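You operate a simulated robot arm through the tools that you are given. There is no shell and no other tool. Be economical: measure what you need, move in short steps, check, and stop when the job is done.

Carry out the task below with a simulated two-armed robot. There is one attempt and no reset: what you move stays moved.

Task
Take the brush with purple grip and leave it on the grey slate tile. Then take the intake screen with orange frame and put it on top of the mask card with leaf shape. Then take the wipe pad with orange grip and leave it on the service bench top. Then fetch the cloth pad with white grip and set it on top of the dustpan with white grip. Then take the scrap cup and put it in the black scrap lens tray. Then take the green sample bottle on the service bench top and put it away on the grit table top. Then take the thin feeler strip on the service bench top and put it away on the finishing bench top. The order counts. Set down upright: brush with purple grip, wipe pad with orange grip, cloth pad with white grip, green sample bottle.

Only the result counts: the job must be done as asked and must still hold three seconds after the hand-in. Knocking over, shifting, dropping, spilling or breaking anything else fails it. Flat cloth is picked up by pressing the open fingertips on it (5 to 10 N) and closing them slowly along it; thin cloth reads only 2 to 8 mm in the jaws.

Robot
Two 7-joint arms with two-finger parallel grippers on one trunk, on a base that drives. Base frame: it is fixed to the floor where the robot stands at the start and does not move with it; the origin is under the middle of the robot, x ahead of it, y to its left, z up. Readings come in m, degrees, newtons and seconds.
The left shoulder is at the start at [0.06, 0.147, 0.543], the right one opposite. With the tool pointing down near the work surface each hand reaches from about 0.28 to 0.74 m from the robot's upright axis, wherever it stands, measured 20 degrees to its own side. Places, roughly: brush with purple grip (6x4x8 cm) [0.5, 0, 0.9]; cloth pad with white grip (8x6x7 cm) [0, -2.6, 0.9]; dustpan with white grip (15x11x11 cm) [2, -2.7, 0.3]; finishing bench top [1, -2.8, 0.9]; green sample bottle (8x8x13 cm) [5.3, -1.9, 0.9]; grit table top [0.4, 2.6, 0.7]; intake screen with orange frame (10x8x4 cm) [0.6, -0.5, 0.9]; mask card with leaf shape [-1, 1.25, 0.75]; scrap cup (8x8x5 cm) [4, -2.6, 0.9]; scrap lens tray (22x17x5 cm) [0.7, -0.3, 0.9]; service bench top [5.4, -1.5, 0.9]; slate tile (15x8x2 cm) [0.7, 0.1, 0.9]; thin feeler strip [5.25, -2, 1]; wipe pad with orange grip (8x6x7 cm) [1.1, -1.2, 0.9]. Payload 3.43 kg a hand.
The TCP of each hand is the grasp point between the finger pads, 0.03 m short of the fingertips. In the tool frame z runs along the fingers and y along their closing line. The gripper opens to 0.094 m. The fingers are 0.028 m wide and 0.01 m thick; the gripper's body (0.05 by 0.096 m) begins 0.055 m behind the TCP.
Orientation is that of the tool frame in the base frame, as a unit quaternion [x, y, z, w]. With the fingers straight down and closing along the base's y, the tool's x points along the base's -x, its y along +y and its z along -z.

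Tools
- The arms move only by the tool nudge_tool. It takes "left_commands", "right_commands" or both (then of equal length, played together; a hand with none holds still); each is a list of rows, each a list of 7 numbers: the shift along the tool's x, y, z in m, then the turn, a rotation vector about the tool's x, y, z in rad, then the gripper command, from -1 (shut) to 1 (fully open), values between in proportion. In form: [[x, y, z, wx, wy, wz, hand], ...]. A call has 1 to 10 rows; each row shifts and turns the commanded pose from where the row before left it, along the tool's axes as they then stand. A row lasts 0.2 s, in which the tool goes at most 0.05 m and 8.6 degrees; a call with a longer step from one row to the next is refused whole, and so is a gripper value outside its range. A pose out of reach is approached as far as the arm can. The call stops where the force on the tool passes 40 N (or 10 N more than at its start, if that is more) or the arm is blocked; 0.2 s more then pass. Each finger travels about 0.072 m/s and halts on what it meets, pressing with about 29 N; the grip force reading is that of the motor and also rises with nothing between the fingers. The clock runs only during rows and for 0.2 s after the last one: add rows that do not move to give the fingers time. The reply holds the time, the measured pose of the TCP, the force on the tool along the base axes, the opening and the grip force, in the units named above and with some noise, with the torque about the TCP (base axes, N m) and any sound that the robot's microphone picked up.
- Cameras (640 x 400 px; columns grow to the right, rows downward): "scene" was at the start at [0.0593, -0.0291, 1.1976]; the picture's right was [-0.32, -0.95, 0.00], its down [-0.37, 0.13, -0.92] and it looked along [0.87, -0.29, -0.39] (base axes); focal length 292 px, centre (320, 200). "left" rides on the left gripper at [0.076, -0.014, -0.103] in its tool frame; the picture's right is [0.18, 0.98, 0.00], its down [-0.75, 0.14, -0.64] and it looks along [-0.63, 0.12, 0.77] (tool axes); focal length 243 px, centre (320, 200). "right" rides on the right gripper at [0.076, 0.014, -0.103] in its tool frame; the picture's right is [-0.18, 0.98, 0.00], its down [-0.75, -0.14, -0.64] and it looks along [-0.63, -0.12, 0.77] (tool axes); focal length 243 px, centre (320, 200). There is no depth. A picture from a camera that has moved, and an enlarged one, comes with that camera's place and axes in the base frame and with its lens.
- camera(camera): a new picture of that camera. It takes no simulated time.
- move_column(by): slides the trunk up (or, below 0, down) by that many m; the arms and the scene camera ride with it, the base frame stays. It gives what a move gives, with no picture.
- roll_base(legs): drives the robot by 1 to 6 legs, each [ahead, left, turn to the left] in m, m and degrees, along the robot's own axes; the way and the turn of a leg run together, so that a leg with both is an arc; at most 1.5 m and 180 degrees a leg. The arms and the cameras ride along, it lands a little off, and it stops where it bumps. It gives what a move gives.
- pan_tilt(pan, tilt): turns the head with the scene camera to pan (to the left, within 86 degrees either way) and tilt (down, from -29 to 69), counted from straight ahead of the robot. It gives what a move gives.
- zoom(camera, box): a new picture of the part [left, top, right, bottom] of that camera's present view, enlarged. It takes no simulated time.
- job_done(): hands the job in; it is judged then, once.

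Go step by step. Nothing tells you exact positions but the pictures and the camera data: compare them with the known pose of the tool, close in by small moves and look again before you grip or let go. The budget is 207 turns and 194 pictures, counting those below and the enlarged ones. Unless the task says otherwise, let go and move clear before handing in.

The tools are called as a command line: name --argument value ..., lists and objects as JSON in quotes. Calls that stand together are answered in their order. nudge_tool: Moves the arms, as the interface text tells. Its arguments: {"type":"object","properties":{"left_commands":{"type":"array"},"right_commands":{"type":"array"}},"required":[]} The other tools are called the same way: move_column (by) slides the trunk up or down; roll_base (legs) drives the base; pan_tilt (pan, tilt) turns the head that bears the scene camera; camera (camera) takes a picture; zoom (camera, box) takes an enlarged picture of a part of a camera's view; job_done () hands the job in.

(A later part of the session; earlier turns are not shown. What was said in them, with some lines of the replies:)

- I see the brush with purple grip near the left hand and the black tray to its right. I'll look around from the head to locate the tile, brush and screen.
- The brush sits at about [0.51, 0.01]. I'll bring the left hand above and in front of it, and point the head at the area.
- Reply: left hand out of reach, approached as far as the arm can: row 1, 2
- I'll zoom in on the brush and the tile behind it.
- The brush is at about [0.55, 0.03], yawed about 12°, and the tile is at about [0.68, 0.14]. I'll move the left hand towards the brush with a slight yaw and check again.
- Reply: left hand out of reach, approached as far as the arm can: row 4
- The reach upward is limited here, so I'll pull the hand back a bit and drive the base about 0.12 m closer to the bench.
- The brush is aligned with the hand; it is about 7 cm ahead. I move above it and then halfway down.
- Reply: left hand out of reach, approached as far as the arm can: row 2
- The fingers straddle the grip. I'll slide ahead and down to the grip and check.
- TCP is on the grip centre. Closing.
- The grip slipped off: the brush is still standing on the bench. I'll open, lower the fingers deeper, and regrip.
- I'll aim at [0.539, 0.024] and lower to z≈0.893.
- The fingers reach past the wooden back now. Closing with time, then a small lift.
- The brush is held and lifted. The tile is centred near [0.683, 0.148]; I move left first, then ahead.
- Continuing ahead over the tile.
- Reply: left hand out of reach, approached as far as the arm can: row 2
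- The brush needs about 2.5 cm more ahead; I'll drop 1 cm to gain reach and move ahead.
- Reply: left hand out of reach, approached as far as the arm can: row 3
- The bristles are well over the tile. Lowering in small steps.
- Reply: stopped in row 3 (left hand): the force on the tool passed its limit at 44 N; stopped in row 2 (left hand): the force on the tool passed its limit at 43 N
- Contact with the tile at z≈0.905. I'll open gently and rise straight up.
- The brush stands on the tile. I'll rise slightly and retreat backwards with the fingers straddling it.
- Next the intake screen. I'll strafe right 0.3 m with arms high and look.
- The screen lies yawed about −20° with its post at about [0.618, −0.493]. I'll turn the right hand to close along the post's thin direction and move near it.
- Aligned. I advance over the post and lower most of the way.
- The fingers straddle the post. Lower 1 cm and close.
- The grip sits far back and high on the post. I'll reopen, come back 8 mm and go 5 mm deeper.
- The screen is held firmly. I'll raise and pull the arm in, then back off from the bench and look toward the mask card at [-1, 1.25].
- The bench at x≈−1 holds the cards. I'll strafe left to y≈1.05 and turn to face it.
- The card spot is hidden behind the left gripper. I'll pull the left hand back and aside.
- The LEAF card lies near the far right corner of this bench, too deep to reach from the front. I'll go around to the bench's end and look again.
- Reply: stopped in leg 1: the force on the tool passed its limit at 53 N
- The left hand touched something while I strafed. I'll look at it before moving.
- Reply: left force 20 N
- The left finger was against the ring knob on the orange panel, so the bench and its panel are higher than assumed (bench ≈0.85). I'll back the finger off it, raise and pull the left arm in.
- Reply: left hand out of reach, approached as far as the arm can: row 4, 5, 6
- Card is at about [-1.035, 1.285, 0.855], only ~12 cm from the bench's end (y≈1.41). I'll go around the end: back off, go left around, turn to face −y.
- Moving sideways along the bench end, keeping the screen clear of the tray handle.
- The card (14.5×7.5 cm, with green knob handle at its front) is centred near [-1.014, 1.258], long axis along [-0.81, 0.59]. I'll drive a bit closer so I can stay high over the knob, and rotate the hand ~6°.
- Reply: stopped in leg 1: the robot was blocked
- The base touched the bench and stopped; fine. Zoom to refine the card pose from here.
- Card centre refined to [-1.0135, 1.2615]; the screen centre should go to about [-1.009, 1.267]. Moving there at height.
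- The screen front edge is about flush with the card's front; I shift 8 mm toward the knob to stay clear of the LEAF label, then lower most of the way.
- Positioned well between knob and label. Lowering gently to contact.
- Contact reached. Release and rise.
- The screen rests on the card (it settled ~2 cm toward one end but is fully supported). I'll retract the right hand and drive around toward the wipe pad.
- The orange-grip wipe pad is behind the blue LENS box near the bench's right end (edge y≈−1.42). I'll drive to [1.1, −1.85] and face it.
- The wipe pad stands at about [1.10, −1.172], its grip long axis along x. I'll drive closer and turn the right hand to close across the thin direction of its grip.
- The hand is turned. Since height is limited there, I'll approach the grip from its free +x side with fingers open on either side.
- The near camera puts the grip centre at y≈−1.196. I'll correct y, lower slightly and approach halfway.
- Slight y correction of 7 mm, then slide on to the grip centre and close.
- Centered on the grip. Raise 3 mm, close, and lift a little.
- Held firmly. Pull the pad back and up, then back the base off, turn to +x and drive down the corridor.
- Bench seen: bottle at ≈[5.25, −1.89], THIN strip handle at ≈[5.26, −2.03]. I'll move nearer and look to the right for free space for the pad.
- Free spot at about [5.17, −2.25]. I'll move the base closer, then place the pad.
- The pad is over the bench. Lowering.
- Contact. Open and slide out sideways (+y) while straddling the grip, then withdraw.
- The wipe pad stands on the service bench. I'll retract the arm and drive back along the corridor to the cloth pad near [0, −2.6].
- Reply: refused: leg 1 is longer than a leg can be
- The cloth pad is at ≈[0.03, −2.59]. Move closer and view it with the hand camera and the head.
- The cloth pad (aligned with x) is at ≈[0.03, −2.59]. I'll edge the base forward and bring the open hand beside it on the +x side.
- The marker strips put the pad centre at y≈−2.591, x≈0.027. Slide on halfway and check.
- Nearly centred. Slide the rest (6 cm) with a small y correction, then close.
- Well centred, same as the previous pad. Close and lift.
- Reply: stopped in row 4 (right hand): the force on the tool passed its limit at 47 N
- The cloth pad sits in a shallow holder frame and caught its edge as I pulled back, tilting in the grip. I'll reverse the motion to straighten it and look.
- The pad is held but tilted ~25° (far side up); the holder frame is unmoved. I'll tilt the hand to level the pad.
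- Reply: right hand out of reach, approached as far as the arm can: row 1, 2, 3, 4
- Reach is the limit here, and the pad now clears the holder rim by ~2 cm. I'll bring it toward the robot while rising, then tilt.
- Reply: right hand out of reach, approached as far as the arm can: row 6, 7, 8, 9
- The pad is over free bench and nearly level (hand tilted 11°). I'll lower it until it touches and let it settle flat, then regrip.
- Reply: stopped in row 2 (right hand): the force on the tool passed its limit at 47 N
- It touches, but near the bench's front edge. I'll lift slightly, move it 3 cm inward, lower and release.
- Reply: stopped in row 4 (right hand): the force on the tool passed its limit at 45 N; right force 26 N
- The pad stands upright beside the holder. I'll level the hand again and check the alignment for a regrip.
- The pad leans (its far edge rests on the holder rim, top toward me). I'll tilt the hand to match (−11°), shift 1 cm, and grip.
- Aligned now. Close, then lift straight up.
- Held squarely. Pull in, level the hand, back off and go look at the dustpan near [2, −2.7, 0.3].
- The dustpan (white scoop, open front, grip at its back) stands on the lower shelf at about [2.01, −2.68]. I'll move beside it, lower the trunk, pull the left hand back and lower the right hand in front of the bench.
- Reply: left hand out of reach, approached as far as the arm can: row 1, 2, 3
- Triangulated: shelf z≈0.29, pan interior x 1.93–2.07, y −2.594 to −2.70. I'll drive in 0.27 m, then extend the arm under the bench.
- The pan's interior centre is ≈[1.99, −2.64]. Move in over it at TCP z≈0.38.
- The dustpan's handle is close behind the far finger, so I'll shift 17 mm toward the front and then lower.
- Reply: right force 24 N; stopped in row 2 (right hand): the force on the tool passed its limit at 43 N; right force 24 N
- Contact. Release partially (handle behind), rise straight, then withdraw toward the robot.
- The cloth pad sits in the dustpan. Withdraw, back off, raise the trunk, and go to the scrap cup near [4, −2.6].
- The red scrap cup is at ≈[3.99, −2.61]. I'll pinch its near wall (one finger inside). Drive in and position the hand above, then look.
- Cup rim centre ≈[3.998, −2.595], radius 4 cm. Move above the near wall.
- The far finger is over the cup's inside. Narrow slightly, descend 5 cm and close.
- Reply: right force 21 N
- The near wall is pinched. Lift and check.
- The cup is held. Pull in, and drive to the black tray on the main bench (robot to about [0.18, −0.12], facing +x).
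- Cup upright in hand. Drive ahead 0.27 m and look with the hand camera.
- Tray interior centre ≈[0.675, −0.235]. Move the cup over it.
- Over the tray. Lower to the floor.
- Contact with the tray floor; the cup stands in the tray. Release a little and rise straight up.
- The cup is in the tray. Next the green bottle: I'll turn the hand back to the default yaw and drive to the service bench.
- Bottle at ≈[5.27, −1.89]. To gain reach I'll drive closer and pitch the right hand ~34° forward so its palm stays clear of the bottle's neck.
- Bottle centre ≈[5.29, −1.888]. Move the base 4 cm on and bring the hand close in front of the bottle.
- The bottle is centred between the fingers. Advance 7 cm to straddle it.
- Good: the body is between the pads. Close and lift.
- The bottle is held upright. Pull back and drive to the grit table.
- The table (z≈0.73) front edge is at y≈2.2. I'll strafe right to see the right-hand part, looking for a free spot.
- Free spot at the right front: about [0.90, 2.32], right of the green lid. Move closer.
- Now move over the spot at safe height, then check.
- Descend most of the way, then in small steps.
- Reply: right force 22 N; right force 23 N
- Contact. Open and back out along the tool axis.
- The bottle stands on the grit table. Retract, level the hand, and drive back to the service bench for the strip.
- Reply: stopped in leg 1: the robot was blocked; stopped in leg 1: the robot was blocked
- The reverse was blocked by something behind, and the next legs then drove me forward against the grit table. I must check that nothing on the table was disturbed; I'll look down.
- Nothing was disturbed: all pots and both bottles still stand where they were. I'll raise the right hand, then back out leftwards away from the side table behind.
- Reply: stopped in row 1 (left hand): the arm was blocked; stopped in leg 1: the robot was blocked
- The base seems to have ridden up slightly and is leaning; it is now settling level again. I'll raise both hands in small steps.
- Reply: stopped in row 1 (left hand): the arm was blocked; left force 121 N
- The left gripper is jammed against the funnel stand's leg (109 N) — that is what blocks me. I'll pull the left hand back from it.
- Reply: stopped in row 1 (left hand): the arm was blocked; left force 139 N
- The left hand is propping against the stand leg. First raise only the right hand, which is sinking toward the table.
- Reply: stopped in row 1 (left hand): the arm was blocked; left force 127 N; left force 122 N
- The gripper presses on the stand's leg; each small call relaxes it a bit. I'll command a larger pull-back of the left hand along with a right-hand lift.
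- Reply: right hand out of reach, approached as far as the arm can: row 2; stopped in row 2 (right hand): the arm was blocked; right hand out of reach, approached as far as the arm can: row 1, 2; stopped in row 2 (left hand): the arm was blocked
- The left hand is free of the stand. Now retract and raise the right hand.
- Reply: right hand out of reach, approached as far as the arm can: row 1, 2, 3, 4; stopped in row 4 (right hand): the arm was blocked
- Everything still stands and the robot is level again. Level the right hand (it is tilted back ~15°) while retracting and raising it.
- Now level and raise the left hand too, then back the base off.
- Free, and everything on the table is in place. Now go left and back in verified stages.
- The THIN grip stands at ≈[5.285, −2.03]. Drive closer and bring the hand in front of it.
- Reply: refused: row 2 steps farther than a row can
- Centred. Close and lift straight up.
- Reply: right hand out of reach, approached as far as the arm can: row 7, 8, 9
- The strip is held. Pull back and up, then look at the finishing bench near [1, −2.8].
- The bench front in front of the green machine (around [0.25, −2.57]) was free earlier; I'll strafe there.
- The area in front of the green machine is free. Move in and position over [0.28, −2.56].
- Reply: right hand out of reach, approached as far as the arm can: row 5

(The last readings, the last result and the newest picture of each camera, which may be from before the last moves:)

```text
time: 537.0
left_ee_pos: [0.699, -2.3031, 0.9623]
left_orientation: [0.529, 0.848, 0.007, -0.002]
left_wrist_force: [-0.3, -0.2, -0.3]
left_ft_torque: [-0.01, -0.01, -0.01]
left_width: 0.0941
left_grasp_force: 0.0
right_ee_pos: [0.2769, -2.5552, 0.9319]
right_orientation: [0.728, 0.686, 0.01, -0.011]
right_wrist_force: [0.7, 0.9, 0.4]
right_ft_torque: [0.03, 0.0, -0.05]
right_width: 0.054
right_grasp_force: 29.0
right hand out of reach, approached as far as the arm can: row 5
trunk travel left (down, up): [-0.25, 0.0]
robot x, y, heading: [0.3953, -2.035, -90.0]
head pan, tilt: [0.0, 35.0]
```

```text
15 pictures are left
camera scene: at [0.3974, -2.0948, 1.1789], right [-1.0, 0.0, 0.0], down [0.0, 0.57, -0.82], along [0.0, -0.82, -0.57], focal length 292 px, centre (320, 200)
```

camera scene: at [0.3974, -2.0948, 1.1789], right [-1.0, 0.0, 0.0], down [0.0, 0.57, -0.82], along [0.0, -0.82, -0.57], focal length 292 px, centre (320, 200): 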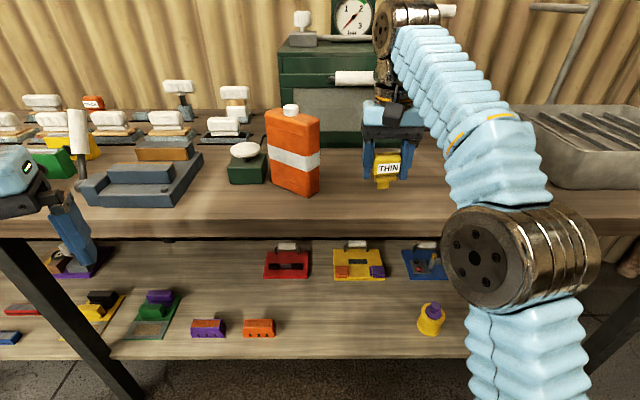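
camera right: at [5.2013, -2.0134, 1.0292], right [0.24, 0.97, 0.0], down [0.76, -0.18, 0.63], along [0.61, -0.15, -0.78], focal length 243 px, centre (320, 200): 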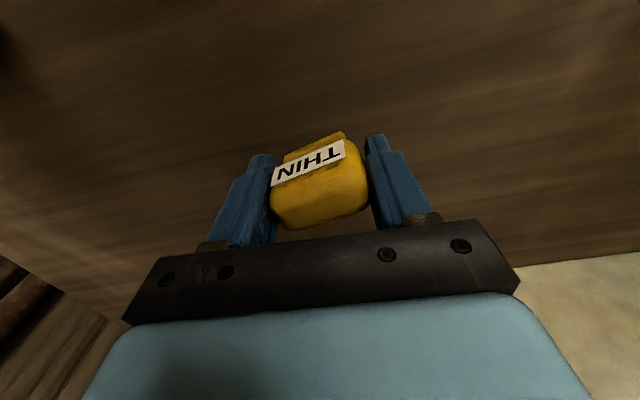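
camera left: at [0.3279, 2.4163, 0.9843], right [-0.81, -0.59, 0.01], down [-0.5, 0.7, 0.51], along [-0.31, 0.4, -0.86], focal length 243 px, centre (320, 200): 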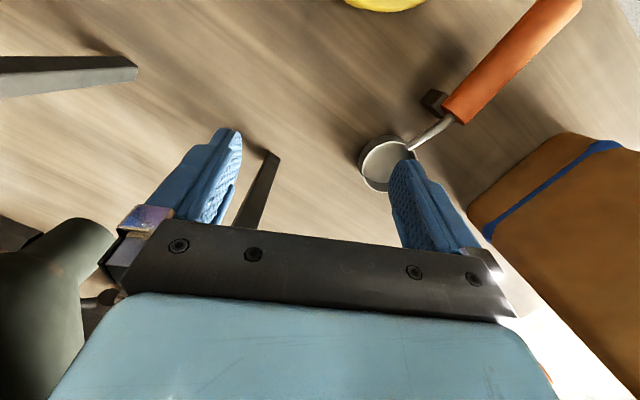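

Good spot. Lower to contact.

nudge_tool --right_commands '[[0, 0, 0.008, 0, 0, 0, -1], [0, 0, 0.006, 0, 0, 0, -1], [0, 0, 0.003, 0, 0, 0, -1], [0, 0, 0, 0, 0, 0, -1]]'

nudge_tool --right_commands '[[0, 0, 0.002, 0, 0, 0, -1], [0, 0, 0.002, 0, 0, 0, -1], [0, 0, 0, 0, 0, 0, -1]]'

zoom --camera "scene" --box '[320, 100, 470, 210]'

```text
time: 538.0
left_ee_pos: [0.6992, -2.3029, 0.9615]
left_orientation: [0.529, 0.849, 0.007, -0.002]
left_wrist_force: [-0.2, 0.1, -0.3]
left_ft_torque: [-0.01, -0.01, 0.0]
left_width: 0.0941
left_grasp_force: 0.2
right_ee_pos: [0.2776, -2.5552, 0.9164]
right_orientation: [0.727, 0.686, 0.006, -0.006]
right_wrist_force: [0.4, 0.2, -0.5]
right_ft_torque: [-0.01, 0.0, -0.01]
right_width: 0.0537
right_grasp_force: 29.1
trunk travel left (down, up): [-0.25, 0.0]
robot x, y, heading: [0.3957, -2.0366, -90.3]
head pan, tilt: [0.0, 35.0]
```

```text
time: 538.8
left_ee_pos: [0.6989, -2.3032, 0.9627]
left_orientation: [0.529, 0.849, 0.007, -0.001]
left_wrist_force: [0.3, 0.3, -1.0]
left_ft_torque: [0.01, 0.03, 0.03]
left_width: 0.0941
left_grasp_force: 0.1
right_ee_pos: [0.2784, -2.5546, 0.9126]
right_orientation: [0.727, 0.686, 0.007, -0.008]
right_wrist_force: [0.3, 0.8, -0.8]
right_ft_torque: [0.01, 0.0, 0.02]
right_width: 0.0535
right_grasp_force: 29.1
trunk travel left (down, up): [-0.25, 0.0]
robot x, y, heading: [0.3977, -2.0368, -90.5]
head pan, tilt: [0.0, 35.0]
```

```text
3.64 times, centred on (395, 155) of scene
camera zoom: at [0.3973, -2.0945, 1.179], right [-1.0, 0.0, 0.0], down [0.0, 0.57, -0.82], along [0.0, -0.82, -0.57], focal length 1060 px, centre (47, 364)
```

zoom: 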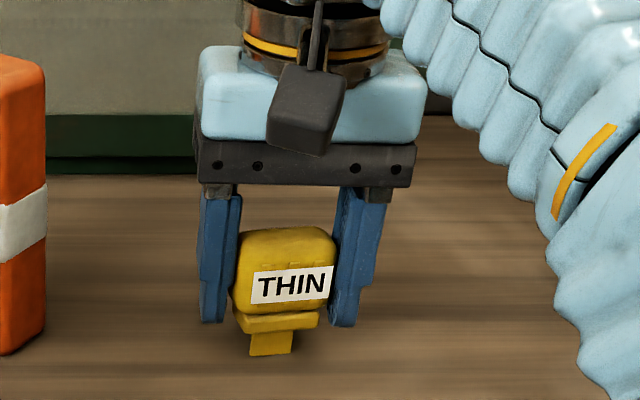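

nudge_tool --right_commands '[[0, 0, 0.002, 0, 0, 0, -1], [0, 0, 0.002, 0, 0, 0, -1], [0, 0, 0, 0, 0, 0, -1]]'

nudge_tool --right_commands '[[0, 0, 0.002, 0, 0, 0, -1], [0, 0, 0.001, 0, 0, 0, -1], [0, 0, 0, 0, 0, 0, -1]]'

```text
time: 539.5
left_ee_pos: [0.7007, -2.3025, 0.9627]
left_orientation: [0.53, 0.848, 0.006, -0.001]
left_wrist_force: [0.5, -0.2, -0.1]
left_ft_torque: [-0.04, 0.02, -0.01]
left_width: 0.094
left_grasp_force: 0.1
right_ee_pos: [0.2775, -2.5552, 0.9105]
right_orientation: [0.728, 0.686, 0.006, -0.005]
right_wrist_force: [-1.7, -9.0, 28.4]
right_ft_torque: [-0.47, 0.18, 0.03]
right_width: 0.0535
right_grasp_force: 28.9
trunk travel left (down, up): [-0.25, 0.0]
robot x, y, heading: [0.3979, -2.0352, -90.2]
head pan, tilt: [0.0, 35.0]
```

```text
time: 539.9
left_ee_pos: [0.7012, -2.3033, 0.9624]
left_orientation: [0.528, 0.849, 0.006, -0.001]
left_wrist_force: [0.7, 1.0, -0.3]
left_ft_torque: [0.0, 0.04, 0.01]
left_width: 0.094
left_grasp_force: 0.1
right_ee_pos: [0.2777, -2.5543, 0.9117]
right_orientation: [0.727, 0.686, 0.004, -0.002]
right_wrist_force: [-0.4, 0.9, 12.8]
right_ft_torque: [0.07, 0.09, 0.01]
right_width: 0.0538
right_grasp_force: 28.8
trunk travel left (down, up): [-0.25, 0.0]
robot x, y, heading: [0.3973, -2.0342, -90.2]
head pan, tilt: [0.0, 35.0]
stopped in row 1 (right hand): the force on the tool passed its limit at 44 N (the readings are from after the stop); the commanded pose is now the measured one
```

Contact. Open slowly and check before moving off.

nudge_tool --right_commands '[[0, 0, 0, 0, 0, 0, 0.2], [0, 0, 0, 0, 0, 0, 0.35], [0, 0, 0, 0, 0, 0, 0.55], [0, 0, 0, 0, 0, 0, 0.7], [0, 0, 0, 0, 0, 0, 0.7]]'

zoom --camera "scene" --box '[320, 100, 470, 210]'

```text
time: 541.1
left_ee_pos: [0.6992, -2.3036, 0.962]
left_orientation: [0.529, 0.849, 0.007, -0.002]
left_wrist_force: [0.2, -0.5, 0.0]
left_ft_torque: [-0.01, 0.02, 0.02]
left_width: 0.0939
left_grasp_force: 0.1
right_ee_pos: [0.278, -2.5551, 0.9098]
right_orientation: [0.727, 0.687, 0.005, -0.004]
right_wrist_force: [0.1, -0.6, -0.2]
right_ft_torque: [0.01, -0.01, -0.02]
right_width: 0.08
right_grasp_force: 0.1
trunk travel left (down, up): [-0.25, 0.0]
robot x, y, heading: [0.3945, -2.0386, -90.4]
head pan, tilt: [0.0, 35.0]
```

```text
3.64 times, centred on (395, 155) of scene
camera zoom: at [0.3973, -2.0945, 1.179], right [-1.0, 0.0, 0.0], down [0.0, 0.57, -0.82], along [0.0, -0.82, -0.57], focal length 1060 px, centre (47, 364)
```

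zoom: 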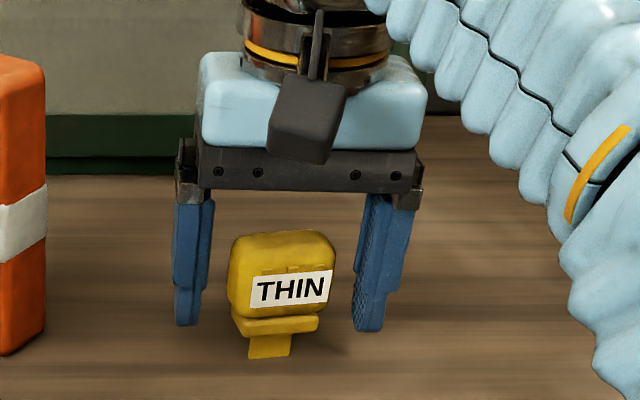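

It stands upright on its own. Back out with the fingers straddling it.

nudge_tool --right_commands '[[0, 0, -0.01, 0, 0, 0, 0.9], [0.02, -0.001, -0.005, 0, 0, 0, 0.9], [0.035, -0.002, -0.01, 0, 0, 0, 0.9], [0.04, -0.002, -0.01, 0, 0, 0, 0.9], [0.04, -0.002, -0.01, 0, 0, 0, 0.9], [0.04, 0, 0, 0, 0, 0, 0.9]]'

roll_base --legs '[[-0.2, 0, 0]]'

pan_tilt --pan -5 --tilt 25

camera --camera "scene"

```text
time: 542.5
left_ee_pos: [0.6998, -2.3041, 0.9635]
left_orientation: [0.528, 0.849, 0.006, -0.002]
left_wrist_force: [0.1, 0.8, -0.4]
left_ft_torque: [0.0, 0.01, 0.02]
left_width: 0.0939
left_grasp_force: 0.0
right_ee_pos: [0.2797, -2.3805, 0.9568]
right_orientation: [0.728, 0.686, 0.005, -0.004]
right_wrist_force: [1.0, -1.2, -1.4]
right_ft_torque: [0.02, 0.02, 0.04]
right_width: 0.0894
right_grasp_force: 0.1
trunk travel left (down, up): [-0.25, 0.0]
robot x, y, heading: [0.3976, -2.0348, -90.4]
head pan, tilt: [0.0, 35.0]
```

```text
time: 544.1
left_ee_pos: [0.6993, -2.1022, 0.9643]
left_orientation: [0.53, 0.848, 0.006, -0.003]
left_wrist_force: [0.5, 0.0, 0.2]
left_ft_torque: [0.04, -0.02, 0.06]
left_width: 0.0942
left_grasp_force: 0.0
right_ee_pos: [0.2799, -2.1799, 0.9562]
right_orientation: [0.727, 0.686, 0.004, -0.004]
right_wrist_force: [0.1, -0.7, -0.4]
right_ft_torque: [0.03, 0.01, 0.03]
right_width: 0.0892
right_grasp_force: 0.0
trunk travel left (down, up): [-0.25, 0.0]
robot x, y, heading: [0.3957, -1.8381, -90.0]
head pan, tilt: [0.0, 35.0]
```

```text
time: 544.8
left_ee_pos: [0.7007, -2.1011, 0.9619]
left_orientation: [0.53, 0.848, 0.007, -0.003]
left_wrist_force: [0.9, 0.1, 0.2]
left_ft_torque: [0.02, 0.01, -0.03]
left_width: 0.0941
left_grasp_force: 0.0
right_ee_pos: [0.2794, -2.1801, 0.9568]
right_orientation: [0.728, 0.686, 0.005, -0.004]
right_wrist_force: [0.2, -0.1, 0.2]
right_ft_torque: [0.0, 0.0, 0.02]
right_width: 0.0892
right_grasp_force: 0.0
trunk travel left (down, up): [-0.25, 0.0]
robot x, y, heading: [0.398, -1.8348, -90.1]
head pan, tilt: [-5.0, 25.0]
```

```text
12 pictures are left
camera scene: at [0.3899, -1.8976, 1.1947], right [-1.0, 0.09, 0.0], down [0.04, 0.42, -0.91], along [-0.08, -0.9, -0.42], focal length 292 px, centre (320, 200)
```

scene: 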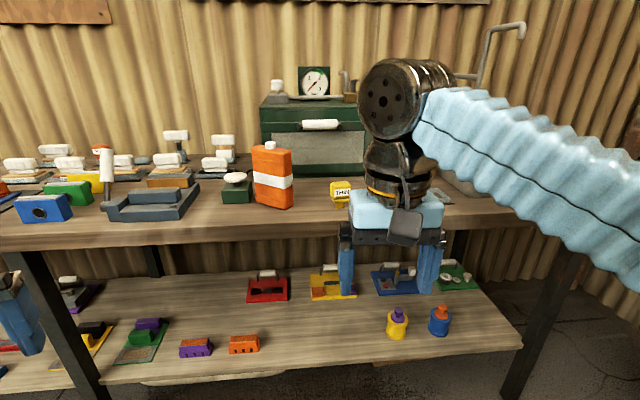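

The strip stands on the finishing bench, both hands are empty and clear, and all seven items have been placed in order. Handing in.

job_done

```text
The job is handed in.
```

All seven items were put where asked, in the order given, and the job is handed in. I can't tell whether it passed, because the hand-in gave no result.

Each item stood where I left it when I last looked. I did not go back to re-check the earlier ones before handing in. Three contacts along the way could count against it:

- **Orange panel:** the left finger hit a ring knob on the panel on the mask-card bench with about 53 N. The panel's position before and after agreed within measuring error.
- **Cloth pad:** it caught on its holder frame as I lifted it out. I set it down, regripped it and placed it in the dustpan. The frame looked unmoved.
- **Grit table:** a blocked reverse was followed by a forward drive that pushed the robot against the table. The left hand pressed on the funnel stand with about 119 N. The funnel legs, pots and both bottles were still standing, and the positions I could compare were unchanged.
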